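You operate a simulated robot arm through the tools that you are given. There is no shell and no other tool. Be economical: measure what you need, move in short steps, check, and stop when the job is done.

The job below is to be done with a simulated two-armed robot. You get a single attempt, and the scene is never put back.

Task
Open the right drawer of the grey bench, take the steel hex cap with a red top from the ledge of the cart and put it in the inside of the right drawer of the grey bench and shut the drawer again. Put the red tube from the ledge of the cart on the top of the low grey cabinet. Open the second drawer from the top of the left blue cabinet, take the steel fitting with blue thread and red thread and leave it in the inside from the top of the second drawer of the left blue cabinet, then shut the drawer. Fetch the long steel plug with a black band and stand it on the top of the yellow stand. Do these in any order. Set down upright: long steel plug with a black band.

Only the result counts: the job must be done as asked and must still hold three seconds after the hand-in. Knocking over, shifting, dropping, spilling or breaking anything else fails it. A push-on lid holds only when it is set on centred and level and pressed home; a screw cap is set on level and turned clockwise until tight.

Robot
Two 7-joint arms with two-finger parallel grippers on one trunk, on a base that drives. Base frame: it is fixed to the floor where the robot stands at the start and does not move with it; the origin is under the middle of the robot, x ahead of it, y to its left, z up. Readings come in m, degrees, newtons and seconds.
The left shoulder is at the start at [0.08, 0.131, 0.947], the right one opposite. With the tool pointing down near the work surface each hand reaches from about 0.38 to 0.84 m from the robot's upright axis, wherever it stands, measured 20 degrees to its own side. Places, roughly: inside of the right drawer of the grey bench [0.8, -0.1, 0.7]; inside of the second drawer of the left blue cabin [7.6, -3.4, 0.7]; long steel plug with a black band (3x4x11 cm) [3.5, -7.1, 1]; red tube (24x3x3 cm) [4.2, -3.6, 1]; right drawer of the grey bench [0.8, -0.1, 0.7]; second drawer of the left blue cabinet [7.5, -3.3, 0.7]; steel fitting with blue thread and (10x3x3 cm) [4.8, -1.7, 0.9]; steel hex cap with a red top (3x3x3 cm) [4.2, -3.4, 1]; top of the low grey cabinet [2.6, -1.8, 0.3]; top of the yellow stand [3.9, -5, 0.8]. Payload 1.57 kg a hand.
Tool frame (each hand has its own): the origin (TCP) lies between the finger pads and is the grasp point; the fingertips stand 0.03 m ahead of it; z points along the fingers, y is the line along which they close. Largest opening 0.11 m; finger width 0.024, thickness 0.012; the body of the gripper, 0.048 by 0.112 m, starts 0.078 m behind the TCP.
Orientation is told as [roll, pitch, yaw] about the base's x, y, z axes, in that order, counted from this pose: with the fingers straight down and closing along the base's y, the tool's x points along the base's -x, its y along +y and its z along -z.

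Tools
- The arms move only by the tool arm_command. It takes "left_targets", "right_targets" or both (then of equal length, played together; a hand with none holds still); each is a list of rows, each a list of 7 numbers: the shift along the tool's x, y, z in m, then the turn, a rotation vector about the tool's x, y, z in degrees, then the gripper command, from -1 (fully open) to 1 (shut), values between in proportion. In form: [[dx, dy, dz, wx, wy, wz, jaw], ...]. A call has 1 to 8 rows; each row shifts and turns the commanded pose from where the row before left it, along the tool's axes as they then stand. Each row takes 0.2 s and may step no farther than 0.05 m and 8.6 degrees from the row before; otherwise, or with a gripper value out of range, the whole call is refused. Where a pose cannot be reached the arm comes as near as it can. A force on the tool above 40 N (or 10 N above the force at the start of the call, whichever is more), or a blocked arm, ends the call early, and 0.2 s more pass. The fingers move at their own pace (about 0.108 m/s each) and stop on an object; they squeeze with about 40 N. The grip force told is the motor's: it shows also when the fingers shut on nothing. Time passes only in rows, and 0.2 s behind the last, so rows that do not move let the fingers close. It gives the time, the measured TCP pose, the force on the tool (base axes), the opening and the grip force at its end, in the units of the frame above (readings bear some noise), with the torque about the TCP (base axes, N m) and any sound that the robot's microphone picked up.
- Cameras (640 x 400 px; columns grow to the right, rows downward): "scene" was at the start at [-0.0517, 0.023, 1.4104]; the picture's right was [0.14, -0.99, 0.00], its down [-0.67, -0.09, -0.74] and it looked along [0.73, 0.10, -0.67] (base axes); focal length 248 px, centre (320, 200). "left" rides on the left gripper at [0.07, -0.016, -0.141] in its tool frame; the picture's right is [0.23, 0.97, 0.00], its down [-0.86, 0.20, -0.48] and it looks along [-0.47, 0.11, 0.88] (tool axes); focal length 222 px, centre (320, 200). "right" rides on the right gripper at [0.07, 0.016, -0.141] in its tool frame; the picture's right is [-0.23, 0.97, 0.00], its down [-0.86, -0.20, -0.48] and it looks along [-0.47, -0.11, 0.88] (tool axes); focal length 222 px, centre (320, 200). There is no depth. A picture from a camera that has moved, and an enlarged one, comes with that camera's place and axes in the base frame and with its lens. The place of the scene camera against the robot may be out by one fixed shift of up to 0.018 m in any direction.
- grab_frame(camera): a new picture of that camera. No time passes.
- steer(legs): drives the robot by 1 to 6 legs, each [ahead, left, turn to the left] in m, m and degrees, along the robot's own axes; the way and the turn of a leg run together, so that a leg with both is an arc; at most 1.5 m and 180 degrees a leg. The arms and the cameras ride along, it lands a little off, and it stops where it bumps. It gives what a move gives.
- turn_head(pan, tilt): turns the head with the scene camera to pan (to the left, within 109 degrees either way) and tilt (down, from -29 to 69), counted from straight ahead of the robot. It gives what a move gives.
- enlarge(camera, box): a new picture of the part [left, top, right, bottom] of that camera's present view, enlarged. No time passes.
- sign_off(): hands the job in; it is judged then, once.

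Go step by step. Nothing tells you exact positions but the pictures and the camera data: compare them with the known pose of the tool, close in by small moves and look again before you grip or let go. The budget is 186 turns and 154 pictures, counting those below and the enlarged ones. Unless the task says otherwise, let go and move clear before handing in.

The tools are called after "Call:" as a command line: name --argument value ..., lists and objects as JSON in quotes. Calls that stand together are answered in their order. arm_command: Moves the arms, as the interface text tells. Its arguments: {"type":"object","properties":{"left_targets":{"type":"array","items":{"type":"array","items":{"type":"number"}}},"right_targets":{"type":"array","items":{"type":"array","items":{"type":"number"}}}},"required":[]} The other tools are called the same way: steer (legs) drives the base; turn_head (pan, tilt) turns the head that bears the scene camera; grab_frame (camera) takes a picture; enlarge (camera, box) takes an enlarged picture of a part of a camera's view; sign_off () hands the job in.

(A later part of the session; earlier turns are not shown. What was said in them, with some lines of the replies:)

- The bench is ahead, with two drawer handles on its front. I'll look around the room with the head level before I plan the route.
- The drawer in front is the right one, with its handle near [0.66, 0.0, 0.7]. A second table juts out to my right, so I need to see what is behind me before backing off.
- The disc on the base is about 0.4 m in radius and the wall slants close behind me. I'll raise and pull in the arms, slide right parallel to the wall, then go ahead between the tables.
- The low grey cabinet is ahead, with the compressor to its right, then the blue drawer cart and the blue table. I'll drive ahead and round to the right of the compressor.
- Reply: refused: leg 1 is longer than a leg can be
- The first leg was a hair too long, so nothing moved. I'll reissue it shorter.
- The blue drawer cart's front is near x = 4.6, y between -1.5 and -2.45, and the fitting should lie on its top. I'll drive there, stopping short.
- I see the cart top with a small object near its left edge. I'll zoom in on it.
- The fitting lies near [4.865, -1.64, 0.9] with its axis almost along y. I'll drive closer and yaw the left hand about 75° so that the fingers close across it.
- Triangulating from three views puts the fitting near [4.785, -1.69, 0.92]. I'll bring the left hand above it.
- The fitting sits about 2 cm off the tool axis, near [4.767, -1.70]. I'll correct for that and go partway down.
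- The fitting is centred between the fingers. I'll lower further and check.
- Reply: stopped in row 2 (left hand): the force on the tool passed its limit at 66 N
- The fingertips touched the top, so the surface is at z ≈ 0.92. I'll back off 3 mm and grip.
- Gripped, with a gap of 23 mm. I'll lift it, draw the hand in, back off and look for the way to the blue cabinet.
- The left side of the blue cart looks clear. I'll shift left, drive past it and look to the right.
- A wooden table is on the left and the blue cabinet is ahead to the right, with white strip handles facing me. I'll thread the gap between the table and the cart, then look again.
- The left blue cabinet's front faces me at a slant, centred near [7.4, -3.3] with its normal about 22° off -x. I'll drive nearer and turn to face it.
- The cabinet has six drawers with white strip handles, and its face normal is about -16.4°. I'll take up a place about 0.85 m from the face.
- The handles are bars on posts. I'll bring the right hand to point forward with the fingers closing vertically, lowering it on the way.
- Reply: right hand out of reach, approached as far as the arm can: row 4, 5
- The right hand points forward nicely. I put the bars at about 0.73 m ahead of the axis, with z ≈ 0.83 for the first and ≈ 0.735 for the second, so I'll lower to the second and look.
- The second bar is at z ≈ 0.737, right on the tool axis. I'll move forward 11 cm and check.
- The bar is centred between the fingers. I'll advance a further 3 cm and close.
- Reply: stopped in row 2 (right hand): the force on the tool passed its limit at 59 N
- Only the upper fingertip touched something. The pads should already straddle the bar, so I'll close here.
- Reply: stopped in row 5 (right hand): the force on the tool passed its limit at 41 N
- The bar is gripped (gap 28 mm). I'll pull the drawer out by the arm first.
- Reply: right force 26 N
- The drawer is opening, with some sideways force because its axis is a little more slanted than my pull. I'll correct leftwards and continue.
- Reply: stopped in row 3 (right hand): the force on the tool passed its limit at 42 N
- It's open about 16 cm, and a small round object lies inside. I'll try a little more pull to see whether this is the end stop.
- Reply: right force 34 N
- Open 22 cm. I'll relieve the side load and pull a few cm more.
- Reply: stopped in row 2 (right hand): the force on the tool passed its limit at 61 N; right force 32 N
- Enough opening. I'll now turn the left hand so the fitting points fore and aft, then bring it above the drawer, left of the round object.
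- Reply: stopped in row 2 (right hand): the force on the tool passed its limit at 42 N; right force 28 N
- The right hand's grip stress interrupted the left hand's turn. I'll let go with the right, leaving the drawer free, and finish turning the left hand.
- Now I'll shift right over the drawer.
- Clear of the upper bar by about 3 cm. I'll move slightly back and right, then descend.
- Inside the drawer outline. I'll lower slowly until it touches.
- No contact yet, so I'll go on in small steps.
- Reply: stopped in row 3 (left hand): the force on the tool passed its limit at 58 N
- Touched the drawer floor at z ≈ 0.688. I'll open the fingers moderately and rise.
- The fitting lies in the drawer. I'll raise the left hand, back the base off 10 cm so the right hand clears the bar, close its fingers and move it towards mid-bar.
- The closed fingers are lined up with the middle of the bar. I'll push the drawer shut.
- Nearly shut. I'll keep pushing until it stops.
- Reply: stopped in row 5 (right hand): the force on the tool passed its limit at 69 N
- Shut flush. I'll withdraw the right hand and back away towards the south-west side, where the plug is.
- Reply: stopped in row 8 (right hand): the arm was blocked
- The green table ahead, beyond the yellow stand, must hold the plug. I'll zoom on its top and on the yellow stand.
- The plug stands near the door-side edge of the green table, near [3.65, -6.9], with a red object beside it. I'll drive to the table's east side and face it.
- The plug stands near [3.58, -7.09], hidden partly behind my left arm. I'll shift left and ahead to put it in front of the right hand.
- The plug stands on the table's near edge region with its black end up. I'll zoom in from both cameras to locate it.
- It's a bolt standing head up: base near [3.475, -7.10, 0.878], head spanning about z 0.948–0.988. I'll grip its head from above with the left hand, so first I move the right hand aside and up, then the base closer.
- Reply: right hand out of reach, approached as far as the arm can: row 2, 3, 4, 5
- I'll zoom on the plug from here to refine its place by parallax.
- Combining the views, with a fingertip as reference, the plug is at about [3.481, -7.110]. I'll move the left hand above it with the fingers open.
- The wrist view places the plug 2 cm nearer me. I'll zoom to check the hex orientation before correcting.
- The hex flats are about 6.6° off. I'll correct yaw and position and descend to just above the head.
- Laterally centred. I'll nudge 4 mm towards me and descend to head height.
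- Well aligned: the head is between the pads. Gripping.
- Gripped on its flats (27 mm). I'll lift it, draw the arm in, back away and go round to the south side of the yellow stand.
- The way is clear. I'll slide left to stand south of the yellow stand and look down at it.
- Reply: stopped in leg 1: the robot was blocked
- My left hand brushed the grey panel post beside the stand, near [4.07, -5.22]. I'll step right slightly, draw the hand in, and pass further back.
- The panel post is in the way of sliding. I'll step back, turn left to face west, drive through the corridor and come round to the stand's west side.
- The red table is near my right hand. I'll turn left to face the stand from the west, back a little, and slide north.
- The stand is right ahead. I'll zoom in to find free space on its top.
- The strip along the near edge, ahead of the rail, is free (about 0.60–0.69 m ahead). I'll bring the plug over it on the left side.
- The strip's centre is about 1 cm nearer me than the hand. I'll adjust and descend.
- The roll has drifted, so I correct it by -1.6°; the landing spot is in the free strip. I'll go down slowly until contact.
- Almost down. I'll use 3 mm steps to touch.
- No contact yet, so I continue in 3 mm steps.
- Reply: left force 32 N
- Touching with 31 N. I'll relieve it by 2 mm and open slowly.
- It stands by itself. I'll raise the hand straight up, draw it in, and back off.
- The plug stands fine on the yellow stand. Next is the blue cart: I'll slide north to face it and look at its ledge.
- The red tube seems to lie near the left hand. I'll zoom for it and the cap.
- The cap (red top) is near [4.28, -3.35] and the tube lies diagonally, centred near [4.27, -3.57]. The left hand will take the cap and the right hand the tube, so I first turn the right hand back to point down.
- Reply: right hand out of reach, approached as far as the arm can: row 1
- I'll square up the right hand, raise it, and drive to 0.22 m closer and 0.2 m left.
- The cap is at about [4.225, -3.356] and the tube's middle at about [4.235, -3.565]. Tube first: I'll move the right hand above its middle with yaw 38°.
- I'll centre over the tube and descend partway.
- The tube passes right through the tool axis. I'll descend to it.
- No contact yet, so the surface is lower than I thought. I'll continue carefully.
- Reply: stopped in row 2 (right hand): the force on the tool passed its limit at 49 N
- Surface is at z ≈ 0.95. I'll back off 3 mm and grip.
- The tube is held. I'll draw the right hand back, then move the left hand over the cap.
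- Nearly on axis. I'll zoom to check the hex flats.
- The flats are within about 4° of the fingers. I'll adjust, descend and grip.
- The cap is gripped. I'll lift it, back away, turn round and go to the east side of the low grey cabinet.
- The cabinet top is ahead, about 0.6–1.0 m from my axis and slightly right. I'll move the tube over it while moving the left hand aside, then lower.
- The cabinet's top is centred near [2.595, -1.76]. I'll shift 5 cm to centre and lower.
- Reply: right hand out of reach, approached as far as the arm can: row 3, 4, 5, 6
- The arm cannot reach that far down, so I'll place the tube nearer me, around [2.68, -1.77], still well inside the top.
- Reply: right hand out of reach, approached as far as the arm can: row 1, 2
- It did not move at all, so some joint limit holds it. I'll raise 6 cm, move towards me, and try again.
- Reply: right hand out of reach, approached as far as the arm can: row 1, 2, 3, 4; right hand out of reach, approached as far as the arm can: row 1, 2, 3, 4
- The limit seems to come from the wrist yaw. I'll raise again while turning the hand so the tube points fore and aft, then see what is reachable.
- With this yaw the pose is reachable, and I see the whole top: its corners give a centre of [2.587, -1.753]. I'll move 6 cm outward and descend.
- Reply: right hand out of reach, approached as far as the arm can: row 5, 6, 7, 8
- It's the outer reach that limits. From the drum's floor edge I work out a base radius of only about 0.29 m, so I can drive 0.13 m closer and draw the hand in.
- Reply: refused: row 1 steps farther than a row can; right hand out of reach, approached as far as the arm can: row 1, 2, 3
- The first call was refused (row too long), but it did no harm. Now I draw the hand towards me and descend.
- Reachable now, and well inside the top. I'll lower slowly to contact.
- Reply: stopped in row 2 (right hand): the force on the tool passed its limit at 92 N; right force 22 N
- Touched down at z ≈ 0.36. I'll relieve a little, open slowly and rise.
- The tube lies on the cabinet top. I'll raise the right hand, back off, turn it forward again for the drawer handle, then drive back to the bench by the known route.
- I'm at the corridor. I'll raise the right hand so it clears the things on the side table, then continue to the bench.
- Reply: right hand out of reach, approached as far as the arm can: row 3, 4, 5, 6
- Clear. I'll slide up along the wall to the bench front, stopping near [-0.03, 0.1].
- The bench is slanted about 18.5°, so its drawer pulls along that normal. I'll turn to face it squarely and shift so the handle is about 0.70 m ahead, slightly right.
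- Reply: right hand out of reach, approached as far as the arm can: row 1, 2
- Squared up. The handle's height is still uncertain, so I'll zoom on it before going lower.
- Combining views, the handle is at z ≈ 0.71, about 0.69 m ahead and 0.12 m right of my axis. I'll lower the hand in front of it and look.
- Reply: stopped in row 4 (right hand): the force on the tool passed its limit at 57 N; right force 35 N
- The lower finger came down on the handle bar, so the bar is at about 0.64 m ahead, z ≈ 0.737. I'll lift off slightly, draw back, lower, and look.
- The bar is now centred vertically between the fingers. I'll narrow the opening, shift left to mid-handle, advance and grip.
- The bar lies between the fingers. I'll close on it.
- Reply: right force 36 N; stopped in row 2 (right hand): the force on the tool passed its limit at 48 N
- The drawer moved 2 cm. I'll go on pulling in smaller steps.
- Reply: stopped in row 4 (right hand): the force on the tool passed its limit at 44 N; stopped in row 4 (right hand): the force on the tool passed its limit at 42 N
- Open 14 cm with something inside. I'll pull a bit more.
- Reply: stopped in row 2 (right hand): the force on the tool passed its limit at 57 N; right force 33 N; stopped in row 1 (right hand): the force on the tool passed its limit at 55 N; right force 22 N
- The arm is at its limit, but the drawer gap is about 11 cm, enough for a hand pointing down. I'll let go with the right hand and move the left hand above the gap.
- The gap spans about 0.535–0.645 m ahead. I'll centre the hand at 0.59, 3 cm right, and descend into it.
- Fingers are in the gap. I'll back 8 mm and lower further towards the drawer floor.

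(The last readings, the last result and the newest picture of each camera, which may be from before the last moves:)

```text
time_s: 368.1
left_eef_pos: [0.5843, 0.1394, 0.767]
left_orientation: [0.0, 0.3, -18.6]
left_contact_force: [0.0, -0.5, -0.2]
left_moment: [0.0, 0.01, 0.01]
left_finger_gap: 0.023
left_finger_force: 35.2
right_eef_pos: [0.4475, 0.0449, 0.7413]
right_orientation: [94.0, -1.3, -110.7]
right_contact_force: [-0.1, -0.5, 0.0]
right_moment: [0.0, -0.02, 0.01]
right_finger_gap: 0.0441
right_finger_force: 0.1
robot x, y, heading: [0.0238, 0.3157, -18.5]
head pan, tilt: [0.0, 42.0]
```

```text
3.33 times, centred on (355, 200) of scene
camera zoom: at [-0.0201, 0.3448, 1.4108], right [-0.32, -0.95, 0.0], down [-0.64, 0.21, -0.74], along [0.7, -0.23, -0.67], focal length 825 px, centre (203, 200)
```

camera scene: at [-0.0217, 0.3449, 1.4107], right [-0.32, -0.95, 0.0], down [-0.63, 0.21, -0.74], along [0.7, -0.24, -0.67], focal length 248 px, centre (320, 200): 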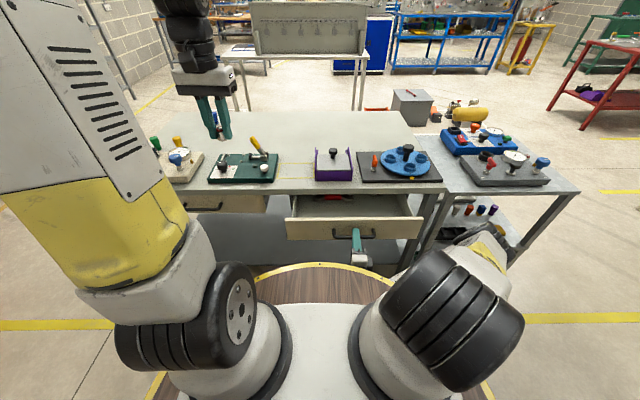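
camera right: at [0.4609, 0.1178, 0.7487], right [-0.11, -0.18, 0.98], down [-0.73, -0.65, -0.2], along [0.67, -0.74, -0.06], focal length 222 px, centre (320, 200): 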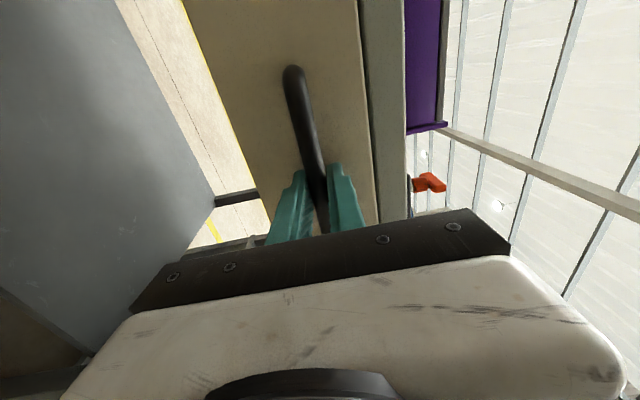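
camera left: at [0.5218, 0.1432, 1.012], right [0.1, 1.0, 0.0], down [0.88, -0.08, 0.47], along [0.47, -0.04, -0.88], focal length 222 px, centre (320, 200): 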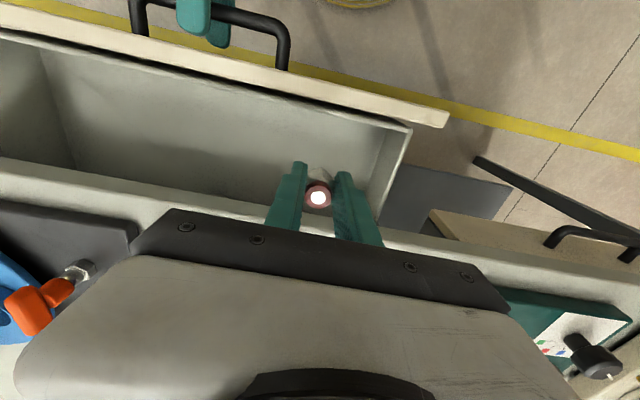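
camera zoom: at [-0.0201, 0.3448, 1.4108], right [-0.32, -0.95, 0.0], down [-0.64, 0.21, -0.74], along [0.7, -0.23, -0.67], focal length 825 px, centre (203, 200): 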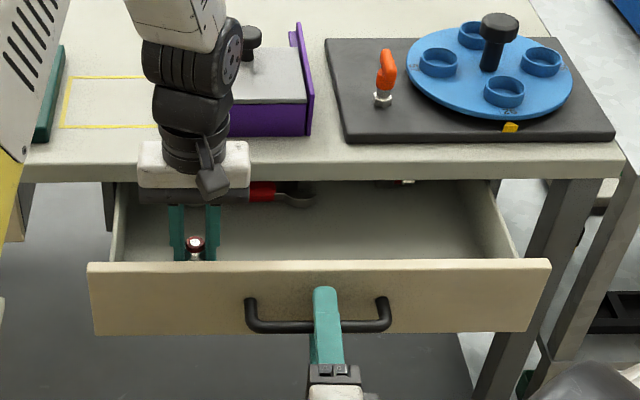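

Inside the drawer now. I'll lower in small steps to the floor.

Call:
arm_command --left_targets '[[0, 0, 0.008, 0, 0, 0, 1], [0, 0, 0.008, 0, 0, 0, 1], [0, 0, 0.006, 0, 0, 0, 1], [0, 0, 0.006, 0, 0, 0, 1], [0, 0, 0.006, 0, 0, 0, 1], [0, 0, 0.006, 0, 0, 0, 1]]'

Call:
grab_frame --camera "left"

```text
time_s: 369.5
left_eef_pos: [0.5846, 0.1395, 0.7307]
left_orientation: [-0.1, -0.1, -18.4]
left_contact_force: [-0.7, -0.2, 0.5]
left_moment: [0.03, 0.01, -0.01]
left_finger_gap: 0.0228
left_finger_force: 35.2
right_eef_pos: [0.4492, 0.0448, 0.7422]
right_orientation: [94.2, -1.4, -110.5]
right_contact_force: [1.0, -0.8, 0.2]
right_moment: [-0.04, -0.04, 0.01]
right_finger_gap: 0.044
right_finger_force: 0.0
robot x, y, heading: [0.0275, 0.3204, -18.4]
head pan, tilt: [0.0, 42.0]
stopped in row 6 (left hand): the force on the tool passed its limit at 49 N (the readings are from after the stop); the commanded pose is now the measured one
```

```text
18 pictures are left
camera left: at [0.5143, 0.1469, 0.8726], right [0.1, 1.0, 0.0], down [0.87, -0.08, 0.48], along [0.48, -0.05, -0.88], focal length 222 px, centre (320, 200)
```

left: 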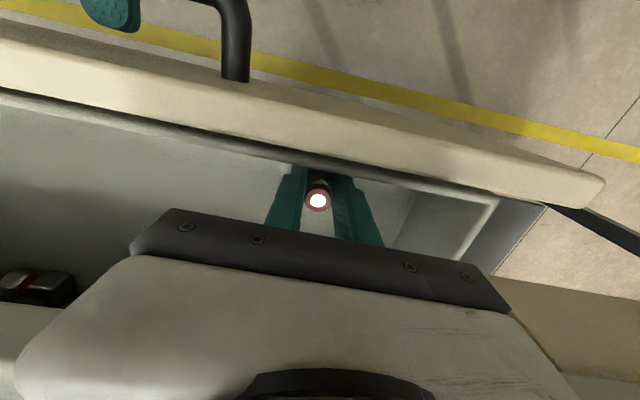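

Touched the drawer floor (z ≈ 0.695). I'll open slightly and rise.

Call:
arm_command --left_targets '[[0, 0, 0, 0, 0, 0, 0.5], [0, 0, 0, 0, 0, 0, 0.3], [0, 0, 0, 0, 0, 0, 0.2], [0, 0, -0.02, 0, 0, 0, 0.2], [0, 0, -0.04, 0, 0, 0, 0.2], [0, 0, -0.045, 0, 0, 0, 0.2], [0, 0, -0.045, 0, 0, 0, 0.2]]'

Call:
arm_command --left_targets '[[0, 0, -0.045, 0, 0, 0, 0.2], [0, 0, -0.045, 0, 0, 0, 0.2], [0, 0, -0.045, 0, 0, 0, 0.2], [0, 0, -0.045, 0, 0, 0, 0.2], [0, 0.045, 0, 0, 0, 0, 0.2], [0, 0.045, 0, 0, 0, 0, 0.2]]'

Call:
enlarge --camera "scene" --box '[260, 140, 450, 260]'

```text
time_s: 371.1
left_eef_pos: [0.5874, 0.1405, 0.881]
left_orientation: [-0.1, 0.0, -18.6]
left_contact_force: [-0.4, 1.3, 0.3]
left_moment: [0.01, 0.01, -0.01]
left_finger_gap: 0.0441
left_finger_force: 0.1
right_eef_pos: [0.4491, 0.0445, 0.741]
right_orientation: [94.0, -1.4, -110.6]
right_contact_force: [-0.2, -0.4, -0.7]
right_moment: [0.0, 0.01, -0.01]
right_finger_gap: 0.0441
right_finger_force: 0.0
robot x, y, heading: [0.0268, 0.3162, -18.1]
head pan, tilt: [0.0, 42.0]
```

```text
time_s: 372.5
left_eef_pos: [0.6122, 0.225, 1.062]
left_orientation: [0.0, 0.0, -18.7]
left_contact_force: [0.5, 0.0, -0.8]
left_moment: [0.01, 0.01, 0.01]
left_finger_gap: 0.0442
left_finger_force: 0.1
right_eef_pos: [0.4498, 0.0444, 0.7422]
right_orientation: [94.1, -1.4, -110.6]
right_contact_force: [0.0, 0.7, 0.1]
right_moment: [-0.02, -0.01, -0.01]
right_finger_gap: 0.044
right_finger_force: 0.0
robot x, y, heading: [0.0255, 0.3122, -18.7]
head pan, tilt: [0.0, 42.0]
```

```text
3.33 times, centred on (355, 200) of scene
camera zoom: at [-0.021, 0.3449, 1.4107], right [-0.32, -0.95, 0.0], down [-0.64, 0.21, -0.74], along [0.7, -0.24, -0.67], focal length 825 px, centre (203, 200)
```

zoom: 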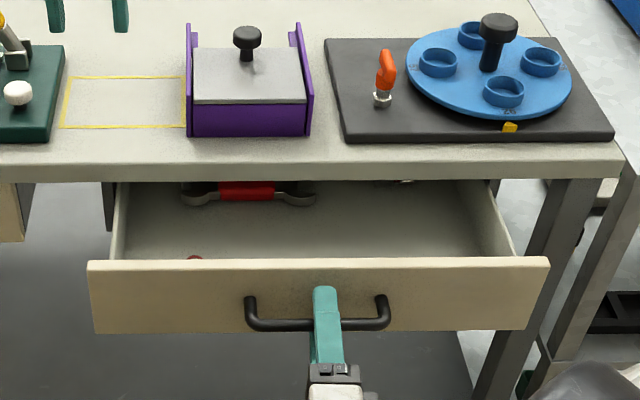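

The cap's red top shows inside the drawer. I'll push the drawer shut with the right hand's fingertips around the handle.

Call:
arm_command --right_targets '[[0, 0, 0.025, 0, 0, 0, 0.2], [0, 0, 0.025, 0, 0, 0, 0.2], [0, 0, 0.025, 0, 0, 0, 0.2], [0, 0, 0.025, 0, 0, 0, 0.2], [0, 0, 0.025, 0, 0, 0, 0.2], [0, 0, 0.02, 0, 0, 0, 0.2]]'

Call:
enlarge --camera "scene" --box '[260, 140, 450, 260]'

```text
time_s: 373.9
left_eef_pos: [0.6117, 0.2255, 1.063]
left_orientation: [-0.1, -0.2, -18.6]
left_contact_force: [-0.3, -0.2, 0.5]
left_moment: [-0.01, 0.04, 0.03]
left_finger_gap: 0.0439
left_finger_force: 0.0
right_eef_pos: [0.5847, -0.0066, 0.7536]
right_orientation: [94.2, -1.4, -110.7]
right_contact_force: [0.0, -0.6, -0.7]
right_moment: [0.03, -0.02, -0.02]
right_finger_gap: 0.0439
right_finger_force: 0.0
robot x, y, heading: [0.0281, 0.3177, -18.3]
head pan, tilt: [0.0, 42.0]
```

```text
3.33 times, centred on (355, 200) of scene
camera zoom: at [-0.0218, 0.3452, 1.4107], right [-0.32, -0.95, 0.0], down [-0.63, 0.21, -0.74], along [0.7, -0.24, -0.67], focal length 825 px, centre (203, 200)
```

zoom: 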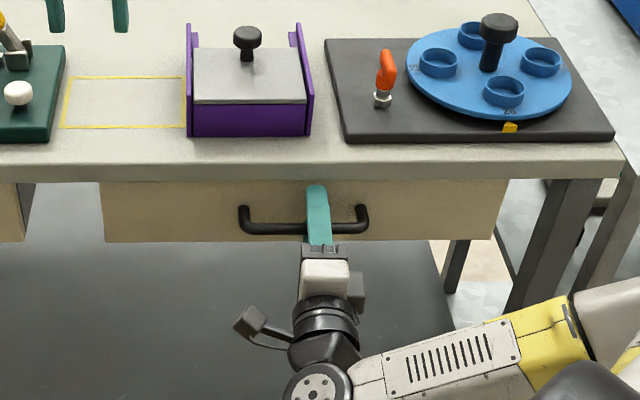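

Nearly shut. I'll lower a little and push until it stops.

Call:
arm_command --right_targets '[[0, -0.012, 0.005, 0, 0, 0, 0.2], [0, -0.001, 0.01, 0, 0, 0, 0.2], [0, -0.001, 0.01, 0, 0, 0, 0.2], [0, -0.001, 0.01, 0, 0, 0, 0.2], [0, 0, 0.01, 0, 0, 0, 0.2], [0, 0, 0.01, 0, 0, 0, 0.2]]'

Call:
enlarge --camera "scene" --box '[180, 140, 450, 260]'

```text
time_s: 374.6
left_eef_pos: [0.6117, 0.2254, 1.0616]
left_orientation: [-0.1, -0.1, -18.7]
left_contact_force: [0.0, -0.5, 0.0]
left_moment: [0.02, 0.01, -0.03]
left_finger_gap: 0.0438
left_finger_force: 0.0
right_eef_pos: [0.5933, -0.0103, 0.7371]
right_orientation: [93.8, -1.3, -110.5]
right_contact_force: [-13.3, 3.0, 6.1]
right_moment: [0.09, 0.13, 0.06]
right_finger_gap: 0.0375
right_finger_force: 0.1
robot x, y, heading: [0.0251, 0.3146, -18.3]
head pan, tilt: [0.0, 42.0]
stopped in row 3 (right hand): the force on the tool passed its limit at 56 N (the readings are from after the stop); the commanded pose is now the measured one
```

```text
2.37 times, centred on (315, 200) of scene
camera zoom: at [-0.0229, 0.3455, 1.4107], right [-0.32, -0.95, 0.0], down [-0.63, 0.21, -0.74], along [0.7, -0.24, -0.67], focal length 587 px, centre (332, 200)
```

zoom: 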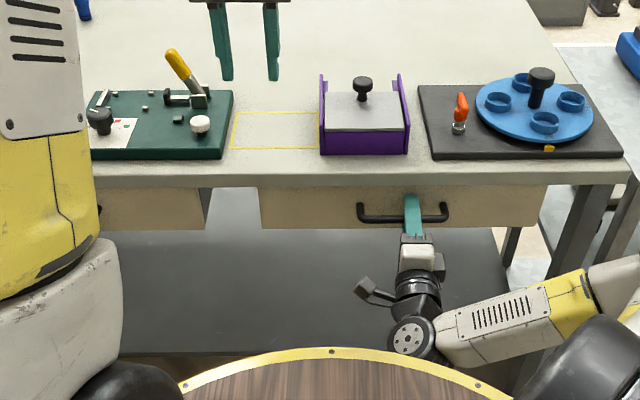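

Looks flush. I'll press once more to confirm that it's against its stop.

Call:
arm_command --right_targets '[[0, 0, 0.006, 0, 0, 0, 0.2], [0, 0, 0.008, 0, 0, 0, 0.2], [0, 0, 0.008, 0, 0, 0, 0.2]]'

Call:
grab_frame --camera "right"

```text
time_s: 374.9
left_eef_pos: [0.6107, 0.225, 1.0618]
left_orientation: [0.0, -0.1, -18.7]
left_contact_force: [0.3, 0.1, 0.7]
left_moment: [-0.01, -0.01, -0.03]
left_finger_gap: 0.0439
left_finger_force: 0.0
right_eef_pos: [0.5926, -0.011, 0.7369]
right_orientation: [93.5, -1.3, -110.4]
right_contact_force: [-14.5, 2.8, 9.3]
right_moment: [0.04, 0.08, 0.06]
right_finger_gap: 0.0349
right_finger_force: 0.1
robot x, y, heading: [0.0252, 0.3132, -18.4]
head pan, tilt: [0.0, 42.0]
stopped in row 1 (right hand): the force on the tool passed its limit at 50 N (the readings are from after the stop); the commanded pose is now the measured one
```

```text
14 pictures are left
camera right: at [0.4838, 0.1038, 0.7425], right [-0.13, -0.17, 0.98], down [-0.74, -0.64, -0.21], along [0.66, -0.75, -0.04], focal length 222 px, centre (320, 200)
```

right: 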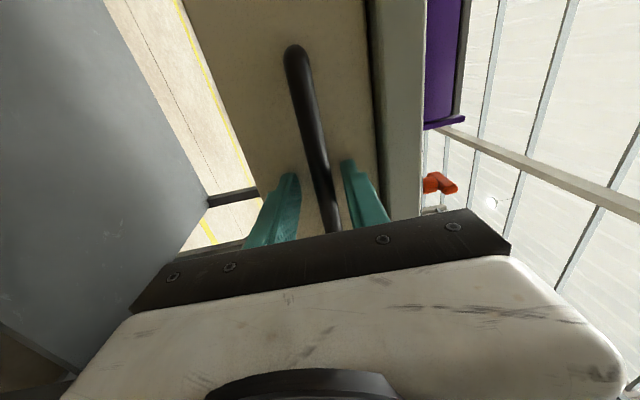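

It's against the stop. I'll withdraw the right hand clear of the handle and check.

Call:
arm_command --right_targets '[[0, 0, -0.01, 0, 0, 0, -0.1], [0, 0, -0.025, 0, 0, 0, -0.1], [0, 0, -0.03, 0, 0, 0, -0.1], [0, 0, -0.03, 0, 0, 0, -0.1]]'

Call:
grab_frame --camera "right"

Call:
enlarge --camera "scene" --box '[180, 140, 450, 260]'

```text
time_s: 375.9
left_eef_pos: [0.6116, 0.2256, 1.0618]
left_orientation: [-0.1, 0.0, -18.8]
left_contact_force: [0.2, 1.0, -0.3]
left_moment: [-0.04, 0.01, -0.01]
left_finger_gap: 0.0441
left_finger_force: 0.0
right_eef_pos: [0.5049, 0.0221, 0.7296]
right_orientation: [93.4, -1.3, -110.5]
right_contact_force: [-0.4, -0.9, -0.1]
right_moment: [0.01, -0.03, -0.01]
right_finger_gap: 0.0606
right_finger_force: 0.0
robot x, y, heading: [0.0276, 0.3144, -18.5]
head pan, tilt: [0.0, 42.0]
```

```text
13 pictures are left
camera right: at [0.3962, 0.1363, 0.7359], right [-0.13, -0.17, 0.98], down [-0.74, -0.64, -0.21], along [0.66, -0.75, -0.05], focal length 222 px, centre (320, 200)
```

right: 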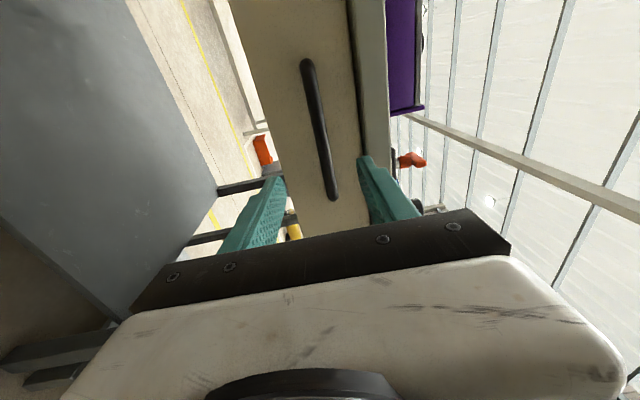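

```text
2.37 times, centred on (315, 200) of scene
camera zoom: at [-0.0221, 0.3453, 1.4107], right [-0.32, -0.95, 0.0], down [-0.63, 0.21, -0.74], along [0.7, -0.24, -0.67], focal length 587 px, centre (332, 200)
```

zoom: 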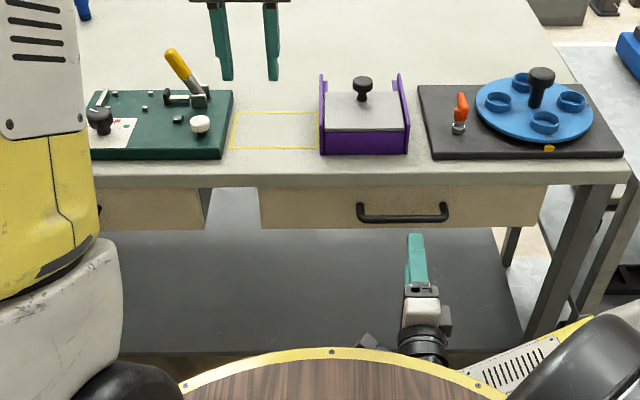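

The drawer is flush and both hands are clear. I'll take one last look across the room at the tube and the plug.

Call:
turn_head --pan -25 --tilt 15

Call:
grab_frame --camera "scene"

```text
time_s: 376.9
left_eef_pos: [0.6119, 0.224, 1.0619]
left_orientation: [-0.1, -0.1, -18.7]
left_contact_force: [0.4, 0.4, -0.4]
left_moment: [0.0, 0.03, 0.0]
left_finger_gap: 0.0441
left_finger_force: 0.0
right_eef_pos: [0.5052, 0.0224, 0.7299]
right_orientation: [93.4, -1.3, -110.5]
right_contact_force: [0.5, -0.6, 0.4]
right_moment: [0.04, 0.0, 0.0]
right_finger_gap: 0.0606
right_finger_force: 0.0
robot x, y, heading: [0.0263, 0.3152, -18.5]
head pan, tilt: [-25.0, 15.0]
```

```text
11 pictures are left
camera scene: at [-0.0338, 0.3076, 1.4531], right [-0.69, -0.73, 0.0], down [-0.19, 0.18, -0.97], along [0.7, -0.66, -0.26], focal length 248 px, centre (320, 200)
```

scene: 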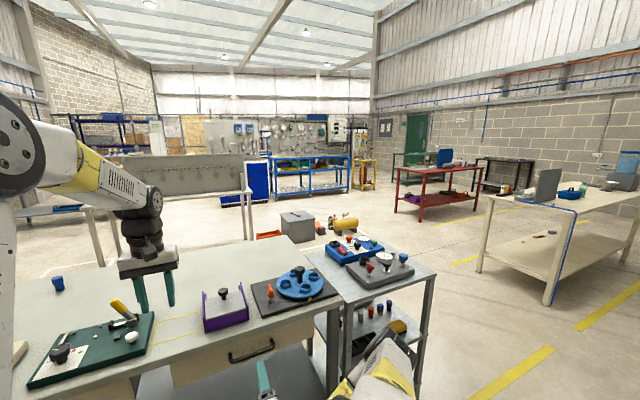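

Call:
enlarge --camera "scene" --box '[270, 140, 390, 240]'

```text
4.00 times, centred on (330, 190) of scene
camera zoom: at [-0.0338, 0.3076, 1.4531], right [-0.69, -0.73, 0.0], down [-0.19, 0.18, -0.97], along [0.7, -0.66, -0.26], focal length 990 px, centre (280, 240)
```

zoom: 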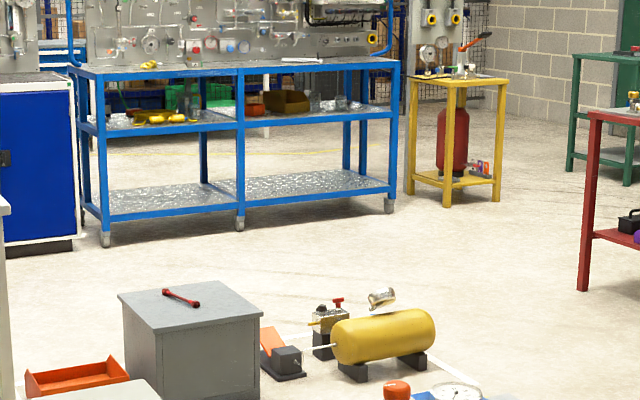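

The tube rests on the low grey cabinet, the stand looks undisturbed, both drawers are shut and the hands are empty. I'm handing in.

Call:
sign_off

```text
The job is handed in.
```

I finished all four parts and handed the job in; I haven't been told how it was judged.

- **Hex cap:** it is in the right drawer of the grey bench, and the drawer is shut against its stop.
- **Red tube:** it lies on top of the low grey cabinet.
- **Steel fitting:** it is in the second drawer from the top of the left blue cabinet, which is shut flush.
- **Long steel plug:** it stands upright, head up, on the yellow stand. I saw it standing by itself when I let go, but my last look across the room was too far off to confirm it again.

My left hand brushed the grey panel post beside the yellow stand once while driving. The robot stopped, I backed off, and I saw nothing moved.
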